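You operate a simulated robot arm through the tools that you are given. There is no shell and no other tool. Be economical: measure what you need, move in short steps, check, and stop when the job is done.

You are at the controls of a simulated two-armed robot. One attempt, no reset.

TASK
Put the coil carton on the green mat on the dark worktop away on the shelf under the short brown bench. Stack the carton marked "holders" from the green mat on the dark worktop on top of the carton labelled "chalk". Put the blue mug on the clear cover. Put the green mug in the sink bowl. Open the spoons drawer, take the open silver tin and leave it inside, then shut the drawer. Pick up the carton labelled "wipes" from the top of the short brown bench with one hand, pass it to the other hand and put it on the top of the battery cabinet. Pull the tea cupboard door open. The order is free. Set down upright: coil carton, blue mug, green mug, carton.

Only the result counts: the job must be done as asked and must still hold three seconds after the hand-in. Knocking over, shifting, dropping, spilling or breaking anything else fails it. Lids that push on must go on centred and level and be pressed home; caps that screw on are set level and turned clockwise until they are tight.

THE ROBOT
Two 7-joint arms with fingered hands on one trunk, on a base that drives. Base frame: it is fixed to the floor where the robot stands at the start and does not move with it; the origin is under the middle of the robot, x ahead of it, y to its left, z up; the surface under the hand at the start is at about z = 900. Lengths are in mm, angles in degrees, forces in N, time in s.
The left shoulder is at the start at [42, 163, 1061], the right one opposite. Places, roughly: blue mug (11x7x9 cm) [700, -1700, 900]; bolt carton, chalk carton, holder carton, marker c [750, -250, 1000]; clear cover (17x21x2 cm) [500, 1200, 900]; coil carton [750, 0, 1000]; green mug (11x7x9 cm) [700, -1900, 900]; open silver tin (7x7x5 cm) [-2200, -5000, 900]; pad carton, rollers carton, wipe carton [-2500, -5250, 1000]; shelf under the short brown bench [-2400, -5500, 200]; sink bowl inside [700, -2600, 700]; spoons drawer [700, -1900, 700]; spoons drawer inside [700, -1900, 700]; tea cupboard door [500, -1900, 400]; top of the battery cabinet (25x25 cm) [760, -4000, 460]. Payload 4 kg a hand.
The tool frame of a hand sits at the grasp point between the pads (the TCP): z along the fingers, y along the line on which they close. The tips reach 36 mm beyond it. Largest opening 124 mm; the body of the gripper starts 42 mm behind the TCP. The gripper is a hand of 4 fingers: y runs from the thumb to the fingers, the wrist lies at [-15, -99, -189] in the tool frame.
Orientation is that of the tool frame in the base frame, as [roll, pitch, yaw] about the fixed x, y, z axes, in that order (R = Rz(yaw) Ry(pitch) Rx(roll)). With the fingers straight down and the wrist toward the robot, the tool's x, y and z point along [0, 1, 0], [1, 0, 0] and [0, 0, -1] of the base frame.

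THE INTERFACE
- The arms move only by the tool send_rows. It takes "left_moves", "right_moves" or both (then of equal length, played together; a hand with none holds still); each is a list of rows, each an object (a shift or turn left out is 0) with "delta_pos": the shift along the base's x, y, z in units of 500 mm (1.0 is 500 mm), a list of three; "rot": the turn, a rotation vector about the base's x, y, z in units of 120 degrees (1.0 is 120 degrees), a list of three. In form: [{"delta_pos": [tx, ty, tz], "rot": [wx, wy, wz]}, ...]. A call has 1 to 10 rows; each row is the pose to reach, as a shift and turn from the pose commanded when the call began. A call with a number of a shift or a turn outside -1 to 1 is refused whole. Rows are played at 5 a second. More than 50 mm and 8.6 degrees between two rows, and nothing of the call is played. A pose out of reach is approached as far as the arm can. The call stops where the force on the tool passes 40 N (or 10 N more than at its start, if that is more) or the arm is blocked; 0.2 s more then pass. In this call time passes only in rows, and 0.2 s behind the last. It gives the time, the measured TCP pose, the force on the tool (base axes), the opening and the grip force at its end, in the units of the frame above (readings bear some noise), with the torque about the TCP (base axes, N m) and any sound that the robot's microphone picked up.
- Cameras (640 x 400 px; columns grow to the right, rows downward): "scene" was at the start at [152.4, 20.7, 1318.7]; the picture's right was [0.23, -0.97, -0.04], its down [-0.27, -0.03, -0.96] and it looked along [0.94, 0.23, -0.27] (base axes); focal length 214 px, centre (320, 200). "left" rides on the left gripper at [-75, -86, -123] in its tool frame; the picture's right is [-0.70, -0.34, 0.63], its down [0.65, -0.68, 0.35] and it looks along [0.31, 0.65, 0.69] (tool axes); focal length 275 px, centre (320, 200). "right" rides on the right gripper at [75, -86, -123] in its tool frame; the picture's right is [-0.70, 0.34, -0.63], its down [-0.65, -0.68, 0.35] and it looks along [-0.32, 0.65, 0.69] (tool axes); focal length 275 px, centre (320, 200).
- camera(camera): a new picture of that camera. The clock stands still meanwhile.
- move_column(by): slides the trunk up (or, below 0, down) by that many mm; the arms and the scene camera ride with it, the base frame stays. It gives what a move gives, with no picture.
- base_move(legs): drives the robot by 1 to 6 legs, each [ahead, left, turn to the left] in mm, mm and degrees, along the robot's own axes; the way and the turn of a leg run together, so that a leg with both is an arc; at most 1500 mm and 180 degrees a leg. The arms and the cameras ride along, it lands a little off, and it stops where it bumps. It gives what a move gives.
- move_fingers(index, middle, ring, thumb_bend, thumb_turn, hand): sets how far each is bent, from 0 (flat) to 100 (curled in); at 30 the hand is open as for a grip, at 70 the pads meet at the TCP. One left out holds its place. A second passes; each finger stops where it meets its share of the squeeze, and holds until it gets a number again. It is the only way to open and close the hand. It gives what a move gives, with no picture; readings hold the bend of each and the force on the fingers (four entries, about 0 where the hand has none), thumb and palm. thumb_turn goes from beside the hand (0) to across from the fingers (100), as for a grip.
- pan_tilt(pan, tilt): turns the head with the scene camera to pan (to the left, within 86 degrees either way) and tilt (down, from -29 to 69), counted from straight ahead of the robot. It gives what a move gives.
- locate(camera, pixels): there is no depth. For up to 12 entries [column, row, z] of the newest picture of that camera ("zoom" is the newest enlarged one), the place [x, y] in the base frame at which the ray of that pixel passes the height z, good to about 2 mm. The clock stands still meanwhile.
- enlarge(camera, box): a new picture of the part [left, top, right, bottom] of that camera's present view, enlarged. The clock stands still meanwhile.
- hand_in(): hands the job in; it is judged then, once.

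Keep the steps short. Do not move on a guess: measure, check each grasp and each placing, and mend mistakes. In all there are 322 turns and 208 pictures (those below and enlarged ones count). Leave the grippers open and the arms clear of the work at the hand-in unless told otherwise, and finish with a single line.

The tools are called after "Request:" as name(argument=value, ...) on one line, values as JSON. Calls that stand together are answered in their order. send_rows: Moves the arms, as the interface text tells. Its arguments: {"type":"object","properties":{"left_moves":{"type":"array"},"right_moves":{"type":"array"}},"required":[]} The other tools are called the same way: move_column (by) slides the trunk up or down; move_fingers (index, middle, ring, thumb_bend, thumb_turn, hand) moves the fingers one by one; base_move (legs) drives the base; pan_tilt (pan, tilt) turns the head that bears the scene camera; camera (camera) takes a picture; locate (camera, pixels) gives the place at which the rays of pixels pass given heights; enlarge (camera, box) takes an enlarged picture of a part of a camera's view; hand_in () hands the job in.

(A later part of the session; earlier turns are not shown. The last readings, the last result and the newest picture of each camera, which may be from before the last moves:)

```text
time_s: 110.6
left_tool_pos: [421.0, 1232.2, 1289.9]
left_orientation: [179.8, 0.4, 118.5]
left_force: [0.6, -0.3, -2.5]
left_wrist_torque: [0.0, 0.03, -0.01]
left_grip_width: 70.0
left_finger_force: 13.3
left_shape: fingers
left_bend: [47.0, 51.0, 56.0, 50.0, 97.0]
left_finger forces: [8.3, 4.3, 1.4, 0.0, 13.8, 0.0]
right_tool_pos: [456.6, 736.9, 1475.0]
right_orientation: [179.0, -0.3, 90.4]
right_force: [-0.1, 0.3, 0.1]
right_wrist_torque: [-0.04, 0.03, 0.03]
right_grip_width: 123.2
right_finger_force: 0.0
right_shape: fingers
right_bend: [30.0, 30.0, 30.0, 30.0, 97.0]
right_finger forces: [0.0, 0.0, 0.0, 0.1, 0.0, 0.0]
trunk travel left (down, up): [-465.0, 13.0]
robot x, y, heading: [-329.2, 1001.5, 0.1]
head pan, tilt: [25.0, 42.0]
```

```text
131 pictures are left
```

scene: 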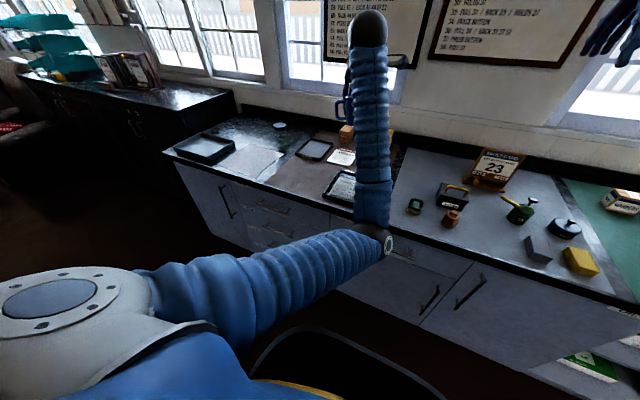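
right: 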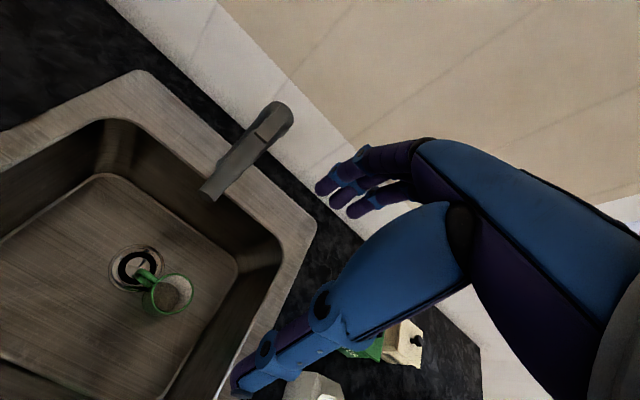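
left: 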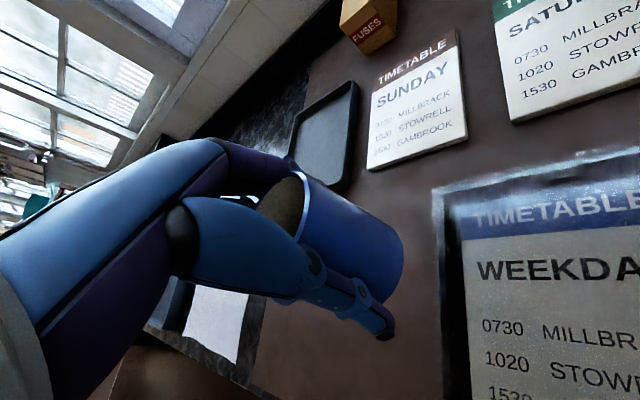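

I extend over the cover at height first, turning the hand back toward yaw 100.

Request:
send_rows(left_moves=[{"delta_pos": [0.05, 0.01, 0], "rot": [0, 0, -0.05]}, {"delta_pos": [0.1, 0.02, 0], "rot": [0, 0, -0.1]}, {"delta_pos": [0.152, 0.04, 0], "rot": [0, 0, -0.15]}, {"delta_pos": [0.152, 0.04, -0.08], "rot": [0, 0, -0.15]}, {"delta_pos": [0.152, 0.04, -0.16], "rot": [0, 0, -0.15]}, {"delta_pos": [0.152, 0.04, -0.24], "rot": [0, 0, -0.15]}])

Request:
camera(camera="scene")

```text
time_s: 112.0
left_tool_pos: [495.1, 1252.8, 1171.3]
left_orientation: [179.8, 0.4, 100.5]
left_force: [0.0, -0.1, -2.3]
left_wrist_torque: [-0.04, 0.06, -0.03]
left_grip_width: 70.1
left_finger_force: 13.4
left_shape: fingers
left_bend: [47.0, 51.0, 56.0, 50.0, 97.0]
left_finger forces: [8.2, 4.3, 1.4, 0.0, 13.2, 0.0]
right_tool_pos: [456.5, 737.5, 1476.0]
right_orientation: [179.0, -0.3, 90.4]
right_force: [-0.1, 0.6, 0.6]
right_wrist_torque: [-0.01, -0.01, 0.01]
right_grip_width: 123.0
right_finger_force: 0.0
right_shape: fingers
right_bend: [30.0, 30.0, 30.0, 30.0, 97.0]
right_finger forces: [0.1, 0.0, 0.0, 0.0, 0.1, 0.0]
trunk travel left (down, up): [-465.0, 13.0]
robot x, y, heading: [-328.1, 1006.0, 0.1]
head pan, tilt: [25.0, 42.0]
```

```text
130 pictures are left
```

scene: 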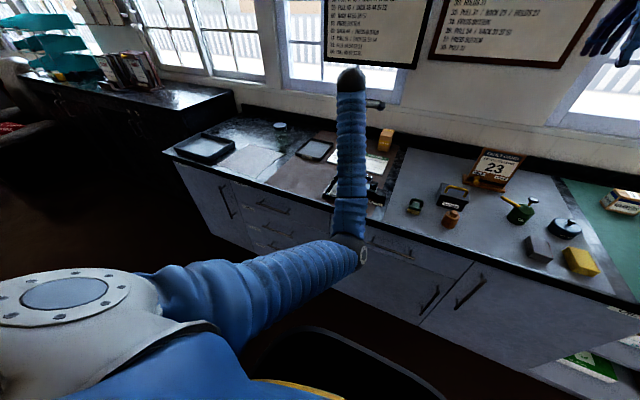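

On position. I lower to ~1030 and check the left-camera view.

Request:
send_rows(left_moves=[{"delta_pos": [0, 0, -0.08]}, {"delta_pos": [0, 0, -0.16]}, {"delta_pos": [0, 0, -0.24]}, {"delta_pos": [0, 0, -0.28]}])

Request:
camera(camera="scene")

Request:
camera(camera="left")

```text
time_s: 113.0
left_tool_pos: [495.6, 1251.2, 1034.0]
left_orientation: [179.6, 0.4, 100.5]
left_force: [-0.4, 0.1, -2.3]
left_wrist_torque: [-0.01, -0.03, 0.02]
left_grip_width: 69.7
left_finger_force: 13.7
left_shape: fingers
left_bend: [47.0, 51.0, 56.0, 50.0, 97.0]
left_finger forces: [8.1, 4.1, 1.4, 0.0, 13.1, 0.0]
right_tool_pos: [456.1, 737.7, 1476.1]
right_orientation: [179.1, -0.3, 90.4]
right_force: [-0.2, -0.6, -0.3]
right_wrist_torque: [0.03, 0.01, 0.04]
right_grip_width: 123.2
right_finger_force: 0.1
right_shape: fingers
right_bend: [30.0, 30.0, 30.0, 30.0, 97.0]
right_finger forces: [0.0, 0.0, 0.1, 0.0, 0.1, 0.0]
trunk travel left (down, up): [-465.0, 13.0]
robot x, y, heading: [-327.6, 1008.8, -0.0]
head pan, tilt: [25.0, 42.0]
```

```text
129 pictures are left
```

scene: 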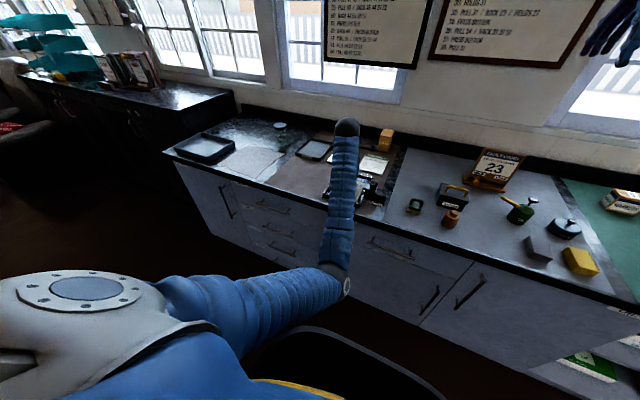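

```text
128 pictures are left
```

left: 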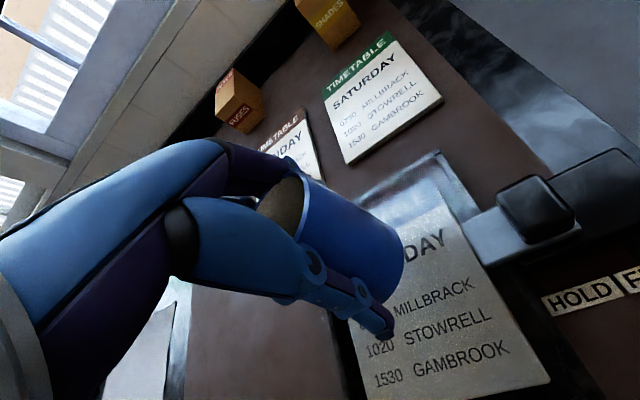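

Mug hovers over the cover, clear of the latch. I lower 45 mm, then feel.

Request:
send_rows(left_moves=[{"delta_pos": [0, 0, -0.04]}, {"delta_pos": [0, 0, -0.08]}, {"delta_pos": [0, 0, -0.09]}])

Request:
send_rows(left_moves=[{"delta_pos": [0, 0, -0.006]}, {"delta_pos": [0, 0, -0.012]}, {"delta_pos": [0, 0, -0.018]}, {"delta_pos": [0, 0, -0.024]}])

Request:
enlarge(camera="left", box=[200, 130, 600, 380])

```text
time_s: 113.8
left_tool_pos: [493.4, 1251.8, 990.6]
left_orientation: [179.4, 0.4, 100.6]
left_force: [-0.2, -0.1, 18.8]
left_wrist_torque: [0.19, -0.39, 0.0]
left_grip_width: 70.1
left_finger_force: 18.2
left_shape: fingers
left_bend: [47.0, 51.0, 56.0, 50.0, 97.0]
left_finger forces: [11.2, 5.1, 2.1, 0.0, 17.8, 0.1]
right_tool_pos: [453.6, 736.9, 1478.4]
right_orientation: [178.9, -0.3, 90.2]
right_force: [-0.8, -0.3, 0.0]
right_wrist_torque: [0.0, -0.01, -0.02]
right_grip_width: 123.1
right_finger_force: 0.0
right_shape: fingers
right_bend: [30.0, 30.0, 30.0, 30.0, 97.0]
right_finger forces: [0.0, 0.0, 0.1, 0.1, 0.0, 0.0]
trunk travel left (down, up): [-465.0, 13.0]
robot x, y, heading: [-329.9, 1006.4, -0.0]
head pan, tilt: [25.0, 42.0]
```

```text
time_s: 114.3
left_tool_pos: [496.4, 1251.6, 990.2]
left_orientation: [178.9, 0.5, 100.5]
left_force: [-8.5, -3.0, 26.6]
left_wrist_torque: [0.14, -0.07, 0.0]
left_grip_width: 70.8
left_finger_force: 19.8
left_shape: fingers
left_bend: [48.0, 51.0, 57.0, 50.0, 97.0]
left_finger forces: [9.1, 3.9, 1.6, 0.0, 24.4, 0.0]
right_tool_pos: [454.1, 737.4, 1476.2]
right_orientation: [179.0, -0.3, 90.2]
right_force: [0.6, 0.1, -0.6]
right_wrist_torque: [-0.04, 0.05, -0.01]
right_grip_width: 123.0
right_finger_force: 0.1
right_shape: fingers
right_bend: [30.0, 30.0, 30.0, 30.0, 97.0]
right_finger forces: [0.1, 0.0, 0.0, 0.1, 0.0, 0.0]
trunk travel left (down, up): [-465.0, 13.0]
robot x, y, heading: [-328.8, 1003.0, 0.1]
head pan, tilt: [25.0, 42.0]
stopped in row 2 (left hand): the force on the tool passed its limit at 43 N (the readings are from after the stop); the commanded pose is now the measured one
```

```text
1.60 times, centred on (400, 255) of left
```

zoom: 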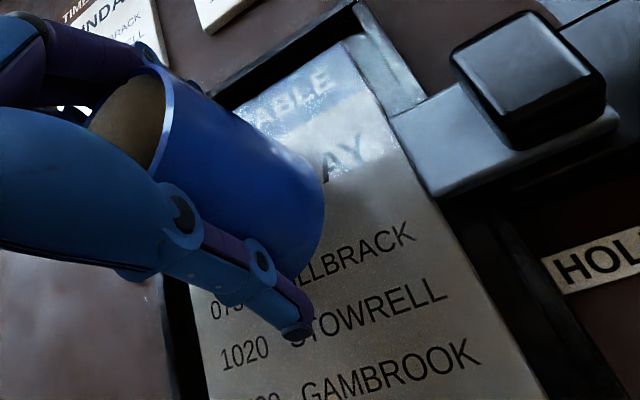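

Contact came earlier (z≈990). I relieve the pressure a few mm.

Request:
send_rows(left_moves=[{"delta_pos": [0, 0, 0.006]}])

Request:
camera(camera="left")

```text
time_s: 114.8
left_tool_pos: [496.4, 1252.2, 988.8]
left_orientation: [179.2, 0.5, 100.5]
left_force: [-4.8, -2.3, 19.3]
left_wrist_torque: [0.12, -0.18, 0.0]
left_grip_width: 70.8
left_finger_force: 18.5
left_shape: fingers
left_bend: [47.0, 51.0, 56.0, 50.0, 97.0]
left_finger forces: [10.5, 4.1, 1.5, 0.0, 20.4, 0.0]
right_tool_pos: [455.1, 735.1, 1476.8]
right_orientation: [178.9, -0.2, 90.2]
right_force: [-0.2, 0.4, -0.3]
right_wrist_torque: [-0.02, 0.01, 0.02]
right_grip_width: 122.9
right_finger_force: 0.1
right_shape: fingers
right_bend: [30.0, 30.0, 30.0, 30.0, 97.0]
right_finger forces: [0.0, 0.0, 0.1, 0.0, 0.0, 0.1]
trunk travel left (down, up): [-465.0, 13.0]
robot x, y, heading: [-325.1, 1002.2, -0.0]
head pan, tilt: [25.0, 42.0]
```

```text
126 pictures are left
```

left: 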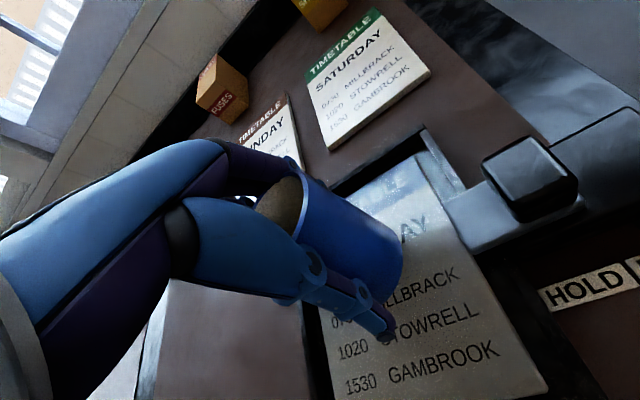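

Request:
send_rows(left_moves=[{"delta_pos": [0, 0, 0.006]}, {"delta_pos": [0, 0, 0.012]}])

Request:
camera(camera="left")

```text
time_s: 115.3
left_tool_pos: [497.0, 1253.6, 992.9]
left_orientation: [179.5, 0.3, 100.7]
left_force: [-0.7, -0.7, -2.7]
left_wrist_torque: [0.01, 0.0, 0.0]
left_grip_width: 70.3
left_finger_force: 14.1
left_shape: fingers
left_bend: [47.0, 51.0, 56.0, 50.0, 97.0]
left_finger forces: [9.0, 4.4, 1.3, 0.1, 13.5, 0.1]
right_tool_pos: [455.3, 737.0, 1476.1]
right_orientation: [179.0, -0.4, 90.2]
right_force: [-0.5, -0.2, -0.3]
right_wrist_torque: [0.0, 0.02, -0.02]
right_grip_width: 123.0
right_finger_force: 0.1
right_shape: fingers
right_bend: [30.0, 30.0, 30.0, 30.0, 97.0]
right_finger forces: [0.1, 0.0, 0.1, 0.1, 0.0, 0.0]
trunk travel left (down, up): [-465.0, 13.0]
robot x, y, heading: [-327.2, 1007.4, -0.1]
head pan, tilt: [25.0, 42.0]
```

```text
125 pictures are left
```

left: 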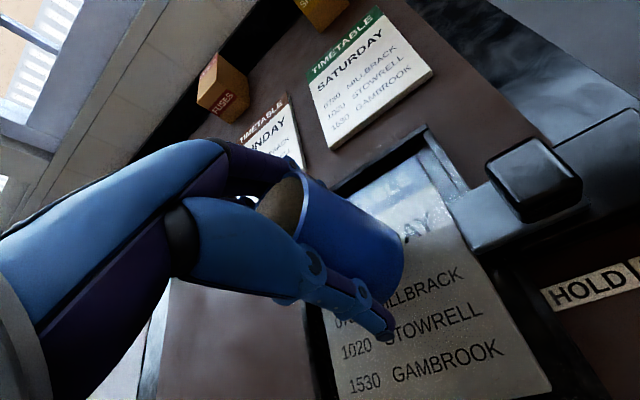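

Just free now. I lower 3 mm to light contact and open.

Request:
send_rows(left_moves=[{"delta_pos": [0, 0, -0.005]}])

Request:
move_fingers(hand="left", index=40, middle=42, ring=45, thumb_bend=42)

Request:
camera(camera="left")

```text
time_s: 115.8
left_tool_pos: [496.6, 1251.8, 991.0]
left_orientation: [179.2, 0.4, 100.5]
left_force: [0.2, -0.6, -0.9]
left_wrist_torque: [-0.01, 0.01, -0.01]
left_grip_width: 70.2
left_finger_force: 14.2
left_shape: fingers
left_bend: [47.0, 51.0, 56.0, 50.0, 97.0]
left_finger forces: [9.0, 4.3, 1.3, 0.0, 13.7, 0.0]
right_tool_pos: [454.6, 736.8, 1475.6]
right_orientation: [179.1, -0.4, 90.2]
right_force: [-0.8, 0.0, 0.1]
right_wrist_torque: [-0.01, -0.01, 0.02]
right_grip_width: 123.4
right_finger_force: 0.0
right_shape: fingers
right_bend: [30.0, 30.0, 30.0, 30.0, 97.0]
right_finger forces: [0.0, 0.1, 0.1, 0.1, 0.0, 0.1]
trunk travel left (down, up): [-465.0, 13.0]
robot x, y, heading: [-329.8, 1007.1, 0.1]
head pan, tilt: [25.0, 42.0]
```

```text
time_s: 116.8
left_tool_pos: [495.8, 1253.5, 991.1]
left_orientation: [179.4, 0.3, 100.5]
left_force: [0.3, -0.2, 0.1]
left_wrist_torque: [-0.01, 0.0, 0.0]
left_grip_width: 90.0
left_finger_force: 0.0
left_shape: fingers
left_bend: [40.0, 42.0, 45.0, 42.0, 97.0]
left_finger forces: [0.0, 0.1, 0.1, 0.0, 0.4, 0.0]
right_tool_pos: [455.7, 736.7, 1475.7]
right_orientation: [179.1, -0.2, 90.2]
right_force: [-1.1, 0.5, -0.1]
right_wrist_torque: [-0.03, 0.01, 0.0]
right_grip_width: 123.1
right_finger_force: 0.0
right_shape: fingers
right_bend: [30.0, 30.0, 30.0, 30.0, 97.0]
right_finger forces: [0.0, 0.0, 0.0, 0.1, 0.1, 0.0]
trunk travel left (down, up): [-465.0, 13.0]
robot x, y, heading: [-327.2, 1006.8, 0.0]
head pan, tilt: [25.0, 42.0]
```

```text
124 pictures are left
```

left: 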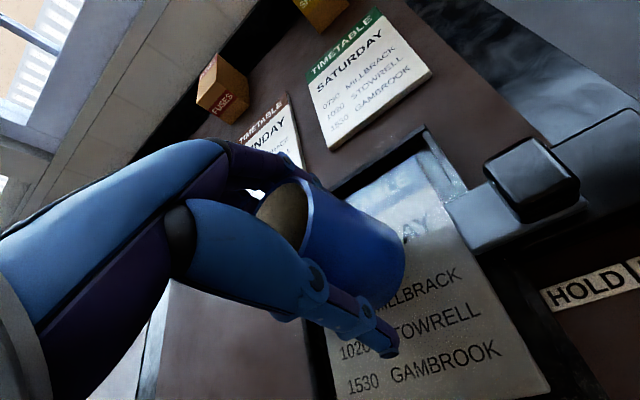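

The mug stands. I open fully and lift the hand up.

Request:
move_fingers(hand="left", index=30, middle=30, ring=30, thumb_bend=30)

Request:
send_rows(left_moves=[{"delta_pos": [0, 0, 0.06]}, {"delta_pos": [0, 0, 0.14]}, {"delta_pos": [0, 0, 0.22]}, {"delta_pos": [0, 0, 0.31]}, {"delta_pos": [0, 0, 0.4]}, {"delta_pos": [0, 0, 0.49]}, {"delta_pos": [0, 0, 0.58]}])

Request:
enlarge(camera="scene", box=[260, 110, 420, 230])

Request:
camera(camera="left")

```text
time_s: 117.8
left_tool_pos: [495.8, 1252.9, 990.9]
left_orientation: [179.3, 0.5, 100.5]
left_force: [-0.9, 0.0, -0.6]
left_wrist_torque: [0.0, 0.0, 0.03]
left_grip_width: 123.0
left_finger_force: 0.0
left_shape: fingers
left_bend: [30.0, 30.0, 30.0, 30.0, 97.0]
left_finger forces: [0.0, 0.0, 0.0, 0.0, 0.0, 0.0]
right_tool_pos: [456.3, 737.3, 1476.0]
right_orientation: [179.1, -0.3, 90.2]
right_force: [0.0, -0.4, 0.4]
right_wrist_torque: [0.01, 0.02, 0.01]
right_grip_width: 122.8
right_finger_force: 0.1
right_shape: fingers
right_bend: [30.0, 30.0, 30.0, 30.0, 97.0]
right_finger forces: [0.0, 0.1, 0.0, 0.0, 0.0, 0.0]
trunk travel left (down, up): [-465.0, 13.0]
robot x, y, heading: [-327.1, 1005.5, 0.3]
head pan, tilt: [25.0, 42.0]
```

```text
time_s: 119.3
left_tool_pos: [496.4, 1251.6, 1279.6]
left_orientation: [179.4, 0.5, 100.5]
left_force: [-0.4, -0.8, 0.6]
left_wrist_torque: [0.0, 0.02, -0.02]
left_grip_width: 123.0
left_finger_force: 0.1
left_shape: fingers
left_bend: [30.0, 30.0, 30.0, 30.0, 97.0]
left_finger forces: [0.0, 0.0, 0.0, 0.0, 0.1, 0.0]
right_tool_pos: [455.1, 737.2, 1477.1]
right_orientation: [179.0, -0.3, 90.2]
right_force: [-0.1, 0.2, -0.1]
right_wrist_torque: [0.0, 0.0, 0.02]
right_grip_width: 123.0
right_finger_force: 0.0
right_shape: fingers
right_bend: [30.0, 30.0, 30.0, 30.0, 97.0]
right_finger forces: [0.1, 0.0, 0.0, 0.1, 0.0, 0.0]
trunk travel left (down, up): [-465.0, 13.0]
robot x, y, heading: [-324.1, 1007.1, 0.3]
head pan, tilt: [25.0, 42.0]
```

```text
3.33 times, centred on (340, 170) of scene
```

zoom: 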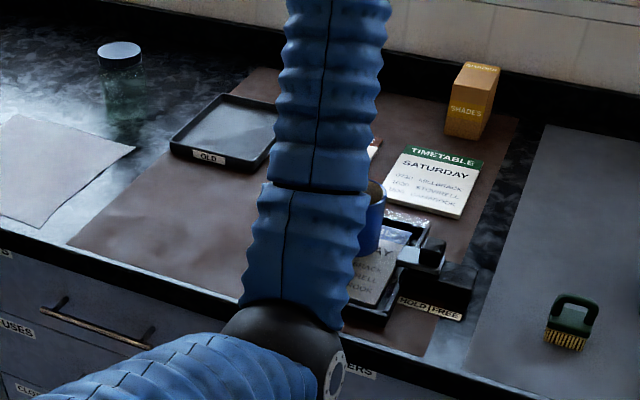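

```text
122 pictures are left
```

left: 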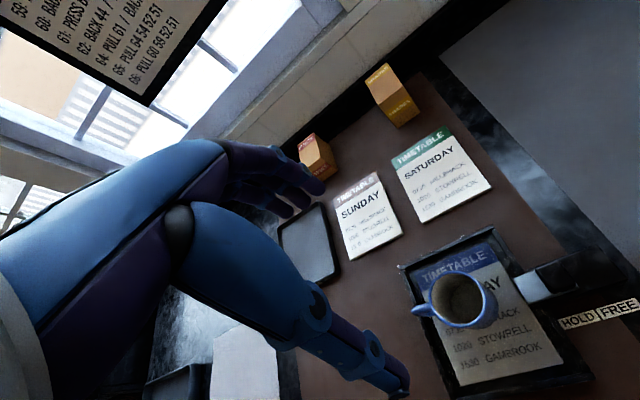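

Blue mug stands upright on the cover. Next the coil carton: I retract the left hand upward and drive to in front of the mat.

Request:
send_rows(left_moves=[{"delta_pos": [-0.05, 0, 0.08], "rot": [0, 0, -0.03]}, {"delta_pos": [-0.1, 0, 0.16], "rot": [0, 0, -0.06]}, {"delta_pos": [-0.15, 0, 0.24], "rot": [0, 0, -0.085]}, {"delta_pos": [-0.2, 0, 0.3], "rot": [0, 0, -0.085]}, {"delta_pos": [-0.25, 0, 0.36], "rot": [0, 0, -0.085]}])

Request:
base_move(legs=[[0, -830, 0], [240, 0, 0]])

Request:
pan_tilt(pan=-15, tilt=35)

Request:
camera(camera="scene")

Request:
camera(camera="right")

```text
time_s: 120.5
left_tool_pos: [456.4, 1283.2, 1448.7]
left_orientation: [179.0, 0.2, 90.4]
left_force: [0.2, 0.6, 0.1]
left_wrist_torque: [-0.02, -0.01, -0.02]
left_grip_width: 123.1
left_finger_force: 0.0
left_shape: fingers
left_bend: [30.0, 30.0, 30.0, 30.0, 98.0]
left_finger forces: [0.0, 0.1, 0.1, 0.1, 0.0, 0.0]
left hand out of reach, approached as far as the arm can: row 3, 4, 5
right_tool_pos: [454.6, 736.7, 1477.8]
right_orientation: [179.0, -0.2, 90.2]
right_force: [1.0, 1.0, -0.4]
right_wrist_torque: [-0.01, 0.0, 0.0]
right_grip_width: 123.2
right_finger_force: 0.1
right_shape: fingers
right_bend: [30.0, 30.0, 30.0, 30.0, 97.0]
right_finger forces: [0.0, 0.0, 0.0, 0.0, 0.0, 0.1]
trunk travel left (down, up): [-465.0, 13.0]
robot x, y, heading: [-329.5, 1005.9, -0.0]
head pan, tilt: [25.0, 42.0]
```

```text
time_s: 126.3
left_tool_pos: [700.5, 455.1, 1447.6]
left_orientation: [179.1, 0.2, 89.9]
left_force: [-0.2, 0.0, -0.5]
left_wrist_torque: [-0.01, 0.01, 0.01]
left_grip_width: 123.3
left_finger_force: 0.0
left_shape: fingers
left_bend: [30.0, 30.0, 30.0, 30.0, 98.0]
left_finger forces: [0.0, 0.0, 0.0, 0.0, 0.0, 0.1]
right_tool_pos: [694.0, -92.1, 1476.4]
right_orientation: [179.0, -0.3, 89.7]
right_force: [1.6, 0.6, -0.3]
right_wrist_torque: [0.02, 0.05, 0.03]
right_grip_width: 123.2
right_finger_force: 0.0
right_shape: fingers
right_bend: [30.0, 30.0, 30.0, 30.0, 97.0]
right_finger forces: [0.1, 0.0, 0.0, 0.0, 0.1, 0.0]
trunk travel left (down, up): [-465.0, 13.0]
robot x, y, heading: [-82.3, 186.0, -0.2]
head pan, tilt: [25.0, 42.0]
```

```text
time_s: 127.4
left_tool_pos: [701.5, 454.9, 1447.1]
left_orientation: [179.0, 0.2, 89.9]
left_force: [0.2, 0.7, -0.1]
left_wrist_torque: [0.0, -0.05, -0.02]
left_grip_width: 123.1
left_finger_force: 0.1
left_shape: fingers
left_bend: [30.0, 30.0, 30.0, 30.0, 98.0]
left_finger forces: [0.0, 0.0, 0.0, 0.0, 0.0, 0.0]
right_tool_pos: [692.7, -90.7, 1477.7]
right_orientation: [179.0, -0.3, 89.7]
right_force: [0.1, 0.3, 0.1]
right_wrist_torque: [-0.03, 0.02, -0.04]
right_grip_width: 123.2
right_finger_force: 0.1
right_shape: fingers
right_bend: [30.0, 30.0, 30.0, 30.0, 97.0]
right_finger forces: [0.0, 0.0, 0.0, 0.0, 0.0, 0.0]
trunk travel left (down, up): [-465.0, 13.0]
robot x, y, heading: [-87.5, 183.6, -0.5]
head pan, tilt: [-15.0, 35.0]
```

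```text
121 pictures are left
```

scene: 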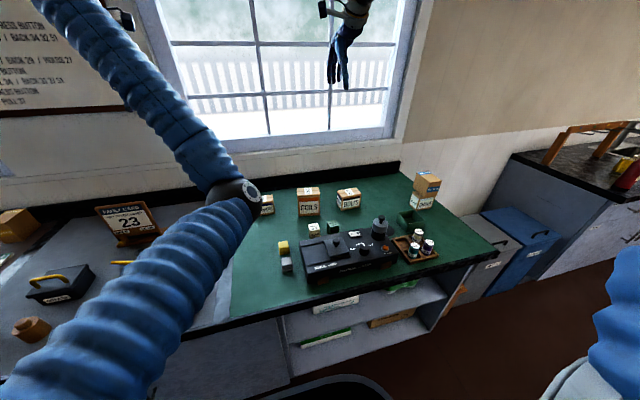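

```text
120 pictures are left
```

right: 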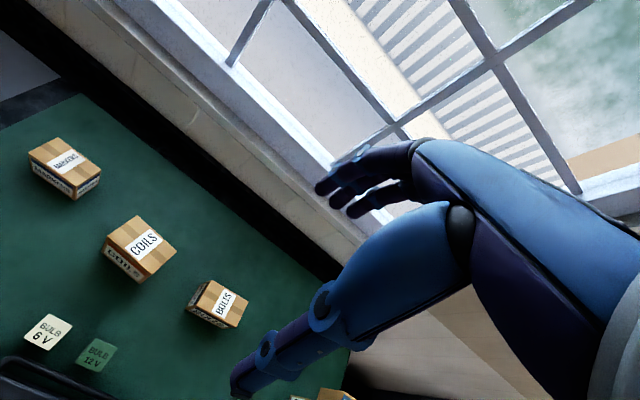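

Request:
enlarge(camera="right", box=[85, 200, 195, 300])

```text
4.00 times, centred on (140, 250) of right
```

zoom: 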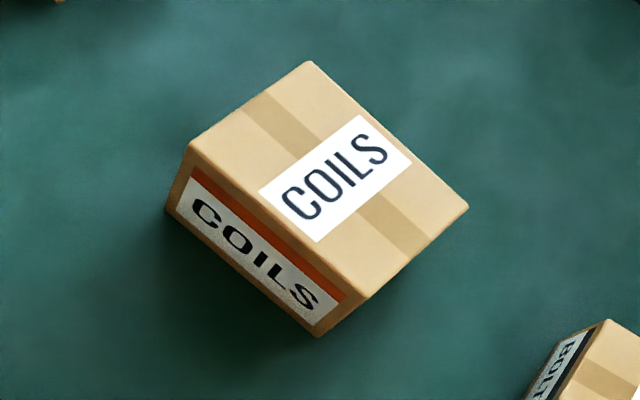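

Request:
locate(camera="zoom", pixels=[[309, 61, 1020], [468, 208, 1020], [365, 298, 1020], [190, 143, 1020], [167, 212, 900], [317, 336, 900], [309, 61, 1000], [468, 208, 1000], [365, 298, 1000], [190, 143, 1000]])

```text
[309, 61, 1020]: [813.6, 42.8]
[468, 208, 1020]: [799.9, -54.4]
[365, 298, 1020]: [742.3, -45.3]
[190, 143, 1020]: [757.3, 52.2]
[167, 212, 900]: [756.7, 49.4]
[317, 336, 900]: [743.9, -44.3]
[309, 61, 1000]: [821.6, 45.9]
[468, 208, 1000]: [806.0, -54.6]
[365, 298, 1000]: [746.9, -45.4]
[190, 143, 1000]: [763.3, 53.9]
```

Coil carton: centre (778,−1), 98×57, top ≈1020, turned −8.7°. I lower the trunk 200 and bring the right hand over it at yaw 81.

Request:
move_column(by=-200)

Request:
send_rows(right_moves=[{"delta_pos": [0.06, 0.06, 0], "rot": [0, 0, -0.025]}, {"delta_pos": [0.12, 0.12, 0], "rot": [0, 0, -0.05]}, {"delta_pos": [0.17, 0.18, 0], "rot": [0, 0, -0.07]}, {"delta_pos": [0.17, 0.18, -0.09], "rot": [0, 0, -0.07]}, {"delta_pos": [0.17, 0.18, -0.18], "rot": [0, 0, -0.07]}, {"delta_pos": [0.17, 0.18, -0.27], "rot": [0, 0, -0.07]}, {"delta_pos": [0.17, 0.18, -0.36], "rot": [0, 0, -0.07]}])

Request:
camera(camera="right")

Request:
camera(camera="scene")

```text
time_s: 129.6
left_tool_pos: [731.1, 455.7, 1168.1]
left_orientation: [-175.7, 0.1, 90.0]
left_force: [-0.1, 0.4, -0.4]
left_wrist_torque: [-0.01, -0.04, -0.02]
left_grip_width: 123.3
left_finger_force: 0.0
left_shape: fingers
left_bend: [30.0, 30.0, 30.0, 30.0, 98.0]
left_finger forces: [0.1, 0.0, 0.0, 0.1, 0.0, 0.1]
right_tool_pos: [691.7, -92.1, 1278.3]
right_orientation: [179.0, -0.3, 89.7]
right_force: [0.1, -0.1, 0.3]
right_wrist_torque: [-0.02, -0.05, 0.0]
right_grip_width: 123.3
right_finger_force: 0.0
right_shape: fingers
right_bend: [30.0, 30.0, 30.0, 30.0, 97.0]
right_finger forces: [0.0, 0.0, 0.1, 0.0, 0.0, 0.1]
trunk travel left (down, up): [-265.0, 213.0]
robot x, y, heading: [-85.1, 188.1, -0.3]
head pan, tilt: [-15.0, 35.0]
```

```text
time_s: 131.2
left_tool_pos: [732.3, 456.3, 1166.3]
left_orientation: [-175.7, 0.1, 90.0]
left_force: [0.4, 0.1, -0.1]
left_wrist_torque: [0.01, 0.04, -0.02]
left_grip_width: 123.2
left_finger_force: 0.1
left_shape: fingers
left_bend: [30.0, 30.0, 30.0, 30.0, 98.0]
left_finger forces: [0.1, 0.0, 0.0, 0.1, 0.0, 0.0]
right_tool_pos: [775.5, -3.5, 1095.6]
right_orientation: [179.1, -0.4, 81.3]
right_force: [0.0, 0.1, 0.3]
right_wrist_torque: [0.01, 0.05, -0.02]
right_grip_width: 123.3
right_finger_force: 0.0
right_shape: fingers
right_bend: [30.0, 30.0, 30.0, 30.0, 98.0]
right_finger forces: [0.0, 0.0, 0.1, 0.1, 0.0, 0.0]
trunk travel left (down, up): [-265.0, 213.0]
robot x, y, heading: [-87.8, 185.1, -0.6]
head pan, tilt: [-15.0, 35.0]
```

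```text
118 pictures are left
```

right: 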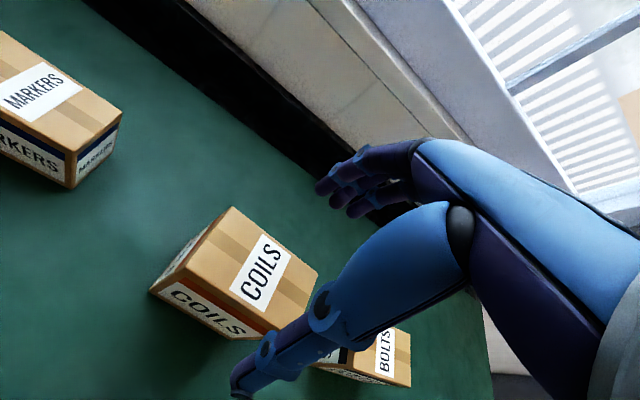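

```text
117 pictures are left
```

scene: 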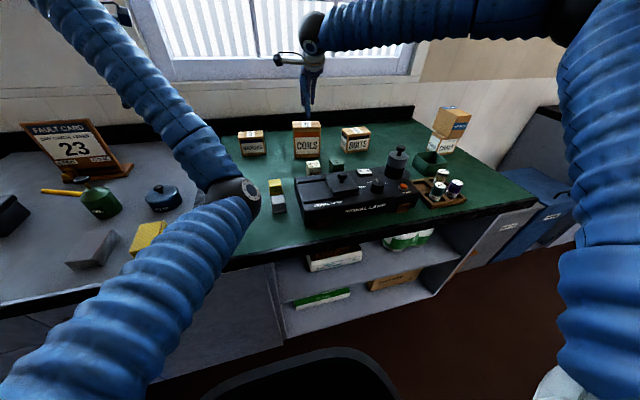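

Carton lies between thumb and fingers. I descend to ~983 and close gently.

Request:
send_rows(right_moves=[{"delta_pos": [0.003, 0.004, -0.08]}, {"delta_pos": [0.003, 0.004, -0.16]}, {"delta_pos": [0.003, 0.004, -0.225]}])

Request:
move_fingers(hand="right", index=50, middle=52, ring=54, thumb_bend=52)

Request:
camera(camera="right")

```text
time_s: 131.9
left_tool_pos: [733.3, 456.6, 1165.9]
left_orientation: [-175.5, 0.0, 90.0]
left_force: [0.7, 0.1, -0.2]
left_wrist_torque: [0.0, 0.04, -0.02]
left_grip_width: 123.5
left_finger_force: 0.1
left_shape: fingers
left_bend: [30.0, 30.0, 30.0, 30.0, 98.0]
left_finger forces: [0.0, 0.0, 0.0, 0.0, 0.1, 0.0]
right_tool_pos: [779.3, -1.8, 981.6]
right_orientation: [179.1, -0.3, 81.1]
right_force: [-0.1, 0.1, -0.1]
right_wrist_torque: [0.03, 0.0, -0.02]
right_grip_width: 123.3
right_finger_force: 0.0
right_shape: fingers
right_bend: [30.0, 30.0, 30.0, 30.0, 98.0]
right_finger forces: [0.0, 0.1, 0.0, 0.0, 0.1, 0.1]
trunk travel left (down, up): [-265.0, 213.0]
robot x, y, heading: [-89.4, 184.8, -0.4]
head pan, tilt: [-15.0, 35.0]
```

```text
time_s: 132.9
left_tool_pos: [731.1, 455.2, 1165.8]
left_orientation: [-175.5, 0.2, 90.0]
left_force: [1.2, 0.2, -0.2]
left_wrist_torque: [-0.02, 0.01, -0.03]
left_grip_width: 123.0
left_finger_force: 0.1
left_shape: fingers
left_bend: [30.0, 30.0, 30.0, 30.0, 98.0]
left_finger forces: [0.0, 0.0, 0.0, 0.0, 0.0, 0.0]
right_tool_pos: [778.6, -0.3, 983.2]
right_orientation: [179.0, -0.3, 81.4]
right_force: [0.8, -0.5, 9.0]
right_wrist_torque: [-0.04, -0.55, 0.02]
right_grip_width: 77.3
right_finger_force: 28.3
right_shape: fingers
right_bend: [45.0, 49.0, 50.0, 47.0, 97.0]
right_finger forces: [18.6, 4.0, 5.3, 0.0, 28.2, 0.0]
trunk travel left (down, up): [-265.0, 213.0]
robot x, y, heading: [-87.2, 185.4, -0.5]
head pan, tilt: [-15.0, 35.0]
```

```text
116 pictures are left
```

right: 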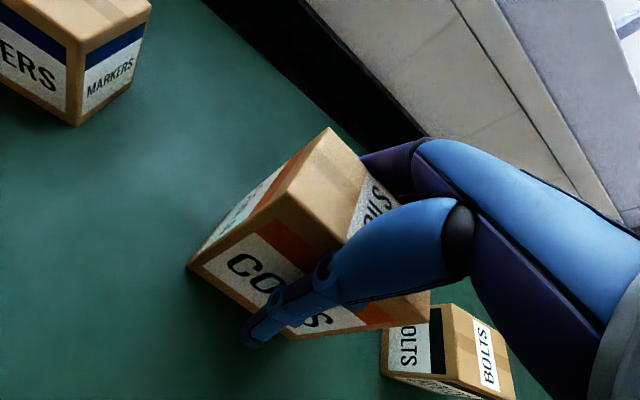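

Gripped at 28 N. I firm middle and ring a bit and lift 60 mm.

Request:
move_fingers(hand="right", index=50, middle=55, ring=57, thumb_bend=54)

Request:
send_rows(right_moves=[{"delta_pos": [0, 0, 0.02]}, {"delta_pos": [0, 0, 0.06]}, {"delta_pos": [0, 0, 0.12]}])

Request:
enlarge(camera="scene", box=[230, 40, 390, 180])

Request:
camera(camera="right")

```text
time_s: 133.9
left_tool_pos: [731.1, 455.0, 1167.6]
left_orientation: [-175.7, 0.1, 90.1]
left_force: [-0.5, 0.0, 0.1]
left_wrist_torque: [0.01, 0.02, -0.02]
left_grip_width: 122.9
left_finger_force: 0.1
left_shape: fingers
left_bend: [30.0, 30.0, 30.0, 30.0, 98.0]
left_finger forces: [0.1, 0.1, 0.0, 0.1, 0.0, 0.1]
right_tool_pos: [778.2, -0.5, 983.9]
right_orientation: [179.0, -0.3, 81.3]
right_force: [3.0, -1.2, 13.7]
right_wrist_torque: [-0.09, -0.84, 0.12]
right_grip_width: 77.9
right_finger_force: 34.6
right_shape: fingers
right_bend: [44.0, 50.0, 50.0, 48.0, 97.0]
right_finger forces: [21.7, 6.7, 7.1, 0.0, 33.6, 0.1]
trunk travel left (down, up): [-265.0, 213.0]
robot x, y, heading: [-88.4, 181.7, -0.5]
head pan, tilt: [-15.0, 35.0]
```

```text
time_s: 134.8
left_tool_pos: [731.8, 454.8, 1166.0]
left_orientation: [-175.6, 0.2, 90.0]
left_force: [0.4, -0.3, 0.2]
left_wrist_torque: [-0.01, -0.01, -0.02]
left_grip_width: 122.9
left_finger_force: 0.1
left_shape: fingers
left_bend: [30.0, 30.0, 30.0, 30.0, 98.0]
left_finger forces: [0.0, 0.0, 0.0, 0.1, 0.0, 0.1]
right_tool_pos: [779.4, 0.8, 1043.3]
right_orientation: [179.2, -0.3, 81.3]
right_force: [-0.2, -0.5, -4.7]
right_wrist_torque: [-0.01, 0.02, 0.02]
right_grip_width: 73.6
right_finger_force: 18.9
right_shape: fingers
right_bend: [46.0, 53.0, 53.0, 50.0, 97.0]
right_finger forces: [11.4, 3.2, 3.9, 0.0, 19.3, 0.0]
trunk travel left (down, up): [-265.0, 213.0]
robot x, y, heading: [-82.0, 184.4, -0.3]
head pan, tilt: [-15.0, 35.0]
```

```text
2.86 times, centred on (310, 110) of scene
```

zoom: 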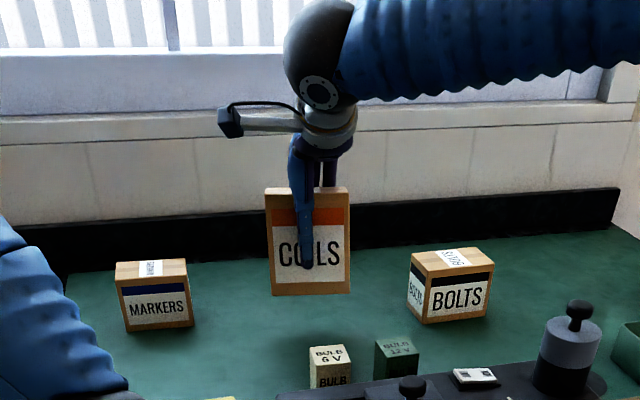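

```text
114 pictures are left
```

right: 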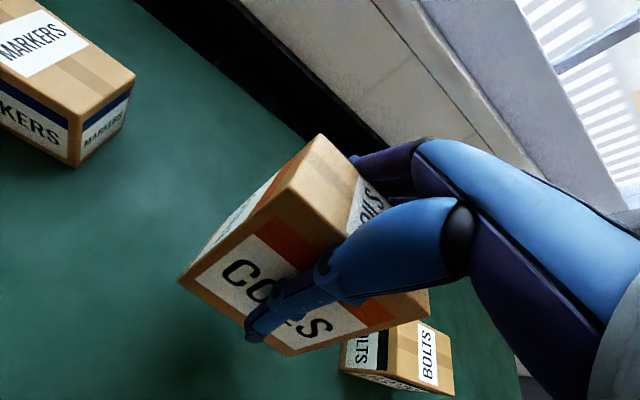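

Held, 4.7 N. I tighten somewhat for the long drive and lift on to ~1250, raising the left hand too.

Request:
move_fingers(hand="right", index=53, middle=60, ring=60, thumb_bend=57)

Request:
send_rows(right_moves=[{"delta_pos": [0, 0, 0.09]}, {"delta_pos": [0, 0, 0.18]}, {"delta_pos": [0, 0, 0.27]}, {"delta_pos": [-0.04, 0, 0.36]}, {"delta_pos": [-0.08, -0.05, 0.4]}, {"delta_pos": [-0.12, -0.12, 0.4]}, {"delta_pos": [-0.16, -0.19, 0.4]}, {"delta_pos": [-0.2, -0.26, 0.4]}, {"delta_pos": [-0.24, -0.33, 0.4]}], left_moves=[{"delta_pos": [0, 0, 0.04]}, {"delta_pos": [0, 0, 0.08]}, {"delta_pos": [0, -0.02, 0.12]}, {"delta_pos": [-0.02, -0.06, 0.16]}, {"delta_pos": [-0.06, -0.1, 0.2]}, {"delta_pos": [-0.1, -0.14, 0.2]}, {"delta_pos": [-0.14, -0.18, 0.2]}, {"delta_pos": [-0.18, -0.22, 0.2]}, {"delta_pos": [-0.22, -0.26, 0.2]}])

Request:
pan_tilt(pan=-86, tilt=15)

Request:
camera(camera="scene")

```text
time_s: 135.8
left_tool_pos: [731.5, 455.2, 1166.4]
left_orientation: [-175.6, 0.1, 90.0]
left_force: [-0.3, -0.3, -0.1]
left_wrist_torque: [-0.04, 0.0, 0.01]
left_grip_width: 123.0
left_finger_force: 0.1
left_shape: fingers
left_bend: [30.0, 30.0, 30.0, 30.0, 98.0]
left_finger forces: [0.0, 0.0, 0.1, 0.0, 0.0, 0.0]
right_tool_pos: [779.8, 0.0, 1043.9]
right_orientation: [179.2, -0.3, 81.1]
right_force: [-0.2, 0.5, -4.4]
right_wrist_torque: [0.01, 0.03, -0.01]
right_grip_width: 72.7
right_finger_force: 29.4
right_shape: fingers
right_bend: [47.0, 55.0, 55.0, 50.0, 96.0]
right_finger forces: [14.9, 6.7, 6.6, 0.1, 30.2, 0.0]
trunk travel left (down, up): [-265.0, 213.0]
robot x, y, heading: [-90.0, 184.9, -0.4]
head pan, tilt: [-15.0, 35.0]
```

```text
time_s: 137.8
left_tool_pos: [764.4, 397.5, 1259.3]
left_orientation: [-175.8, 0.0, 90.0]
left_force: [-0.1, -0.5, 0.1]
left_wrist_torque: [0.03, 0.0, -0.02]
left_grip_width: 122.9
left_finger_force: 0.2
left_shape: fingers
left_bend: [30.0, 30.0, 30.0, 30.0, 98.0]
left_finger forces: [0.0, 0.1, 0.1, 0.0, 0.0, 0.1]
left hand out of reach, approached as far as the arm can: row 2, 3, 4, 5, 6, 7, 8, 9
right_tool_pos: [658.6, -163.6, 1242.9]
right_orientation: [179.0, -0.4, 81.3]
right_force: [-0.5, 0.0, -4.6]
right_wrist_torque: [0.0, 0.0, 0.02]
right_grip_width: 72.5
right_finger_force: 28.3
right_shape: fingers
right_bend: [47.0, 55.0, 55.0, 50.0, 96.0]
right_finger forces: [14.4, 6.4, 6.6, 0.0, 29.1, 0.1]
trunk travel left (down, up): [-265.0, 213.0]
robot x, y, heading: [-85.3, 187.3, -0.3]
head pan, tilt: [-15.0, 35.0]
```

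```text
time_s: 139.2
left_tool_pos: [764.7, 398.1, 1258.1]
left_orientation: [-175.7, 0.1, 90.0]
left_force: [0.1, -0.6, -0.2]
left_wrist_torque: [0.01, 0.0, -0.03]
left_grip_width: 122.9
left_finger_force: 0.1
left_shape: fingers
left_bend: [30.0, 30.0, 30.0, 30.0, 98.0]
left_finger forces: [0.0, 0.0, 0.0, 0.0, 0.0, 0.1]
right_tool_pos: [660.7, -162.5, 1241.7]
right_orientation: [179.0, -0.3, 81.3]
right_force: [0.7, 0.2, -3.7]
right_wrist_torque: [0.01, -0.02, 0.02]
right_grip_width: 72.4
right_finger_force: 28.6
right_shape: fingers
right_bend: [47.0, 55.0, 55.0, 50.0, 96.0]
right_finger forces: [14.5, 6.6, 6.6, 0.0, 29.1, 0.1]
trunk travel left (down, up): [-265.0, 213.0]
robot x, y, heading: [-86.6, 185.2, -0.4]
head pan, tilt: [-85.9, 15.0]
```

```text
113 pictures are left
```

scene: 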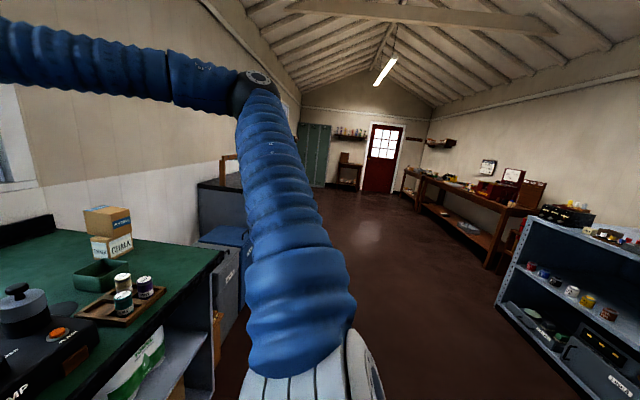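

The left arm's commanded pose is odd; I bring it back to an ordinary carrying place, then back off and turn right.

Request:
send_rows(left_moves=[{"delta_pos": [0.07, 0, -0.03]}, {"delta_pos": [0.14, 0.01, -0.06]}, {"delta_pos": [0.21, 0.02, -0.09]}, {"delta_pos": [0.27, 0.02, -0.12]}])

Request:
base_move(legs=[[-300, 0, 0], [0, 0, -90]])

Request:
pan_tilt(pan=-10, tilt=15)

Request:
camera(camera="scene")

```text
time_s: 140.2
left_tool_pos: [903.6, 407.0, 1195.8]
left_orientation: [-175.5, 0.1, 90.0]
left_force: [-0.5, -0.7, 0.0]
left_wrist_torque: [0.02, -0.02, 0.0]
left_grip_width: 123.0
left_finger_force: 0.0
left_shape: fingers
left_bend: [30.0, 30.0, 30.0, 30.0, 98.0]
left_finger forces: [0.0, 0.0, 0.0, 0.0, 0.0, 0.1]
right_tool_pos: [659.7, -163.3, 1242.5]
right_orientation: [179.1, -0.2, 81.3]
right_force: [0.1, -0.4, -4.5]
right_wrist_torque: [-0.02, 0.02, 0.0]
right_grip_width: 72.7
right_finger_force: 28.0
right_shape: fingers
right_bend: [47.0, 55.0, 55.0, 50.0, 96.0]
right_finger forces: [14.4, 6.6, 6.4, 0.1, 29.0, 0.0]
trunk travel left (down, up): [-265.0, 213.0]
robot x, y, heading: [-86.0, 185.9, -0.4]
head pan, tilt: [-85.9, 15.0]
```

```text
time_s: 146.0
left_tool_pos: [-139.0, -797.6, 1196.2]
left_orientation: [-175.6, 0.2, 1.3]
left_force: [-0.1, 0.6, 0.2]
left_wrist_torque: [-0.01, -0.03, 0.03]
left_grip_width: 123.1
left_finger_force: 0.1
left_shape: fingers
left_bend: [30.0, 30.0, 30.0, 30.0, 98.0]
left_finger forces: [0.1, 0.0, 0.0, 0.1, 0.0, 0.1]
right_tool_pos: [-714.2, -568.2, 1241.7]
right_orientation: [179.1, -0.3, -7.3]
right_force: [-0.1, 0.1, -5.1]
right_wrist_torque: [0.01, -0.03, 0.0]
right_grip_width: 71.3
right_finger_force: 25.4
right_shape: fingers
right_bend: [48.0, 55.0, 55.0, 50.0, 96.0]
right_finger forces: [13.0, 6.0, 6.0, 0.0, 25.7, 0.0]
trunk travel left (down, up): [-265.0, 213.0]
robot x, y, heading: [-379.6, 189.7, -89.1]
head pan, tilt: [-85.9, 15.0]
```

```text
time_s: 147.5
left_tool_pos: [-138.8, -797.4, 1196.7]
left_orientation: [-175.5, 0.0, 1.3]
left_force: [-0.8, -0.3, 0.2]
left_wrist_torque: [0.02, -0.02, 0.0]
left_grip_width: 123.2
left_finger_force: 0.0
left_shape: fingers
left_bend: [30.0, 30.0, 30.0, 30.0, 98.0]
left_finger forces: [0.1, 0.0, 0.1, 0.0, 0.1, 0.1]
right_tool_pos: [-714.8, -568.8, 1243.1]
right_orientation: [179.1, -0.3, -7.4]
right_force: [-0.2, -0.7, -4.3]
right_wrist_torque: [-0.03, 0.02, 0.02]
right_grip_width: 71.8
right_finger_force: 25.1
right_shape: fingers
right_bend: [48.0, 55.0, 55.0, 50.0, 96.0]
right_finger forces: [13.0, 6.1, 6.0, 0.1, 25.7, 0.0]
trunk travel left (down, up): [-265.0, 213.0]
robot x, y, heading: [-381.7, 185.7, -89.1]
head pan, tilt: [-10.0, 15.0]
```

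```text
112 pictures are left
```

scene: 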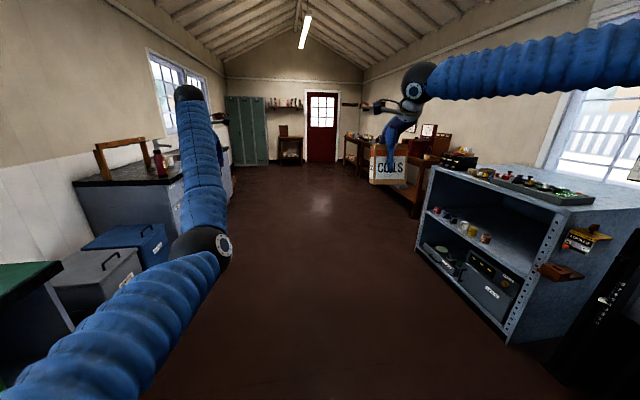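

Lane ahead is free. I pull the left hand in and drive ahead 4 m.

Request:
send_rows(left_moves=[{"delta_pos": [0, 0.09, 0]}, {"delta_pos": [0, 0.18, 0]}, {"delta_pos": [0, 0.27, 0]}, {"delta_pos": [0, 0.36, 0.02]}, {"delta_pos": [0, 0.45, 0.04]}])

Request:
base_move(legs=[[1400, 0, 0], [1400, 0, 0], [1200, 0, 0]])

Request:
pan_tilt(pan=-35, tilt=15)

Request:
camera(camera="scene")

```text
time_s: 148.7
left_tool_pos: [-120.9, -641.9, 1202.9]
left_orientation: [-175.7, 0.0, 1.3]
left_force: [-0.9, 0.8, 0.0]
left_wrist_torque: [-0.02, -0.02, 0.0]
left_grip_width: 123.5
left_finger_force: 0.1
left_shape: fingers
left_bend: [30.0, 30.0, 30.0, 30.0, 98.0]
left_finger forces: [0.1, 0.0, 0.0, 0.0, 0.0, 0.0]
left hand out of reach, approached as far as the arm can: row 4, 5
right_tool_pos: [-715.0, -568.6, 1242.6]
right_orientation: [179.1, -0.4, -7.4]
right_force: [-0.9, -0.4, -3.5]
right_wrist_torque: [0.01, 0.02, -0.02]
right_grip_width: 71.5
right_finger_force: 25.2
right_shape: fingers
right_bend: [48.0, 55.0, 55.0, 50.0, 96.0]
right_finger forces: [12.9, 6.1, 5.9, 0.0, 25.7, 0.0]
trunk travel left (down, up): [-265.0, 213.0]
robot x, y, heading: [-382.5, 186.3, -88.9]
head pan, tilt: [-10.0, 15.0]
```

```text
time_s: 167.8
left_tool_pos: [-64.1, -4618.7, 1201.9]
left_orientation: [-175.7, 0.0, 1.2]
left_force: [-0.4, -0.2, -0.1]
left_wrist_torque: [0.0, 0.05, 0.02]
left_grip_width: 123.3
left_finger_force: 0.0
left_shape: fingers
left_bend: [30.0, 30.0, 30.0, 30.0, 98.0]
left_finger forces: [0.0, 0.0, 0.1, 0.0, 0.0, 0.0]
right_tool_pos: [-657.5, -4542.8, 1243.1]
right_orientation: [179.1, -0.3, -7.6]
right_force: [0.0, -0.4, -4.4]
right_wrist_torque: [0.02, 0.0, -0.03]
right_grip_width: 71.7
right_finger_force: 25.4
right_shape: fingers
right_bend: [48.0, 55.0, 55.0, 50.0, 96.0]
right_finger forces: [12.8, 6.1, 5.8, 0.1, 25.4, 0.0]
trunk travel left (down, up): [-265.0, 213.0]
robot x, y, heading: [-326.8, -3787.3, -89.3]
head pan, tilt: [-10.0, 15.0]
```

```text
time_s: 168.7
left_tool_pos: [-64.6, -4617.5, 1202.4]
left_orientation: [-175.6, 0.0, 1.2]
left_force: [0.2, 0.4, -0.1]
left_wrist_torque: [-0.01, -0.01, 0.0]
left_grip_width: 123.3
left_finger_force: 0.0
left_shape: fingers
left_bend: [30.0, 30.0, 30.0, 30.0, 98.0]
left_finger forces: [0.1, 0.0, 0.0, 0.0, 0.0, 0.1]
right_tool_pos: [-659.0, -4541.7, 1241.8]
right_orientation: [179.1, -0.2, -7.6]
right_force: [0.5, 0.1, -4.8]
right_wrist_torque: [0.0, 0.0, 0.03]
right_grip_width: 71.6
right_finger_force: 24.9
right_shape: fingers
right_bend: [48.0, 55.0, 55.0, 50.0, 96.0]
right_finger forces: [12.7, 5.9, 5.9, 0.0, 25.4, 0.1]
trunk travel left (down, up): [-265.0, 213.0]
robot x, y, heading: [-323.2, -3787.9, -89.6]
head pan, tilt: [-35.0, 15.0]
```

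```text
111 pictures are left
```

scene: 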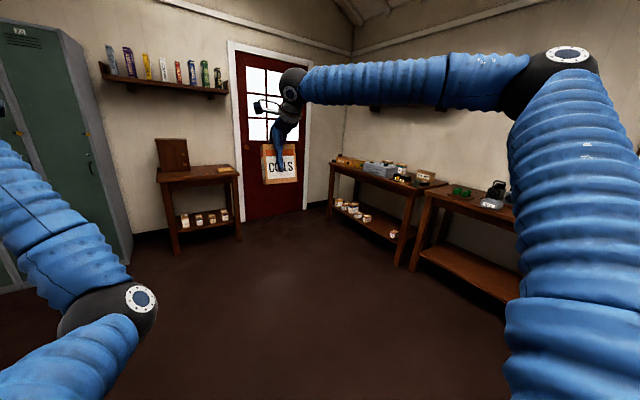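

The short brown bench is at px 330–445. I enlarge it.

Request:
enlarge(camera="scene", box=[315, 140, 515, 280])

```text
2.86 times, centred on (415, 210) of scene
```

zoom: 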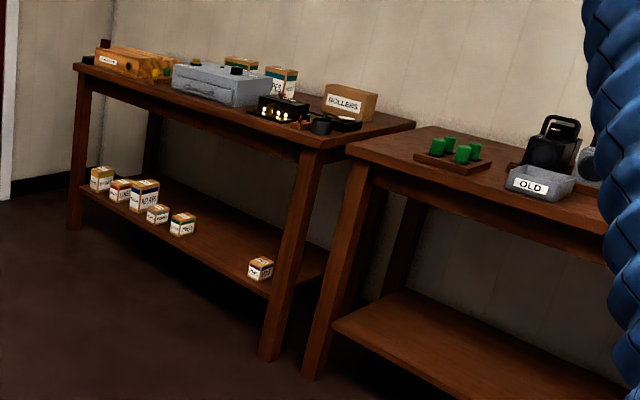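

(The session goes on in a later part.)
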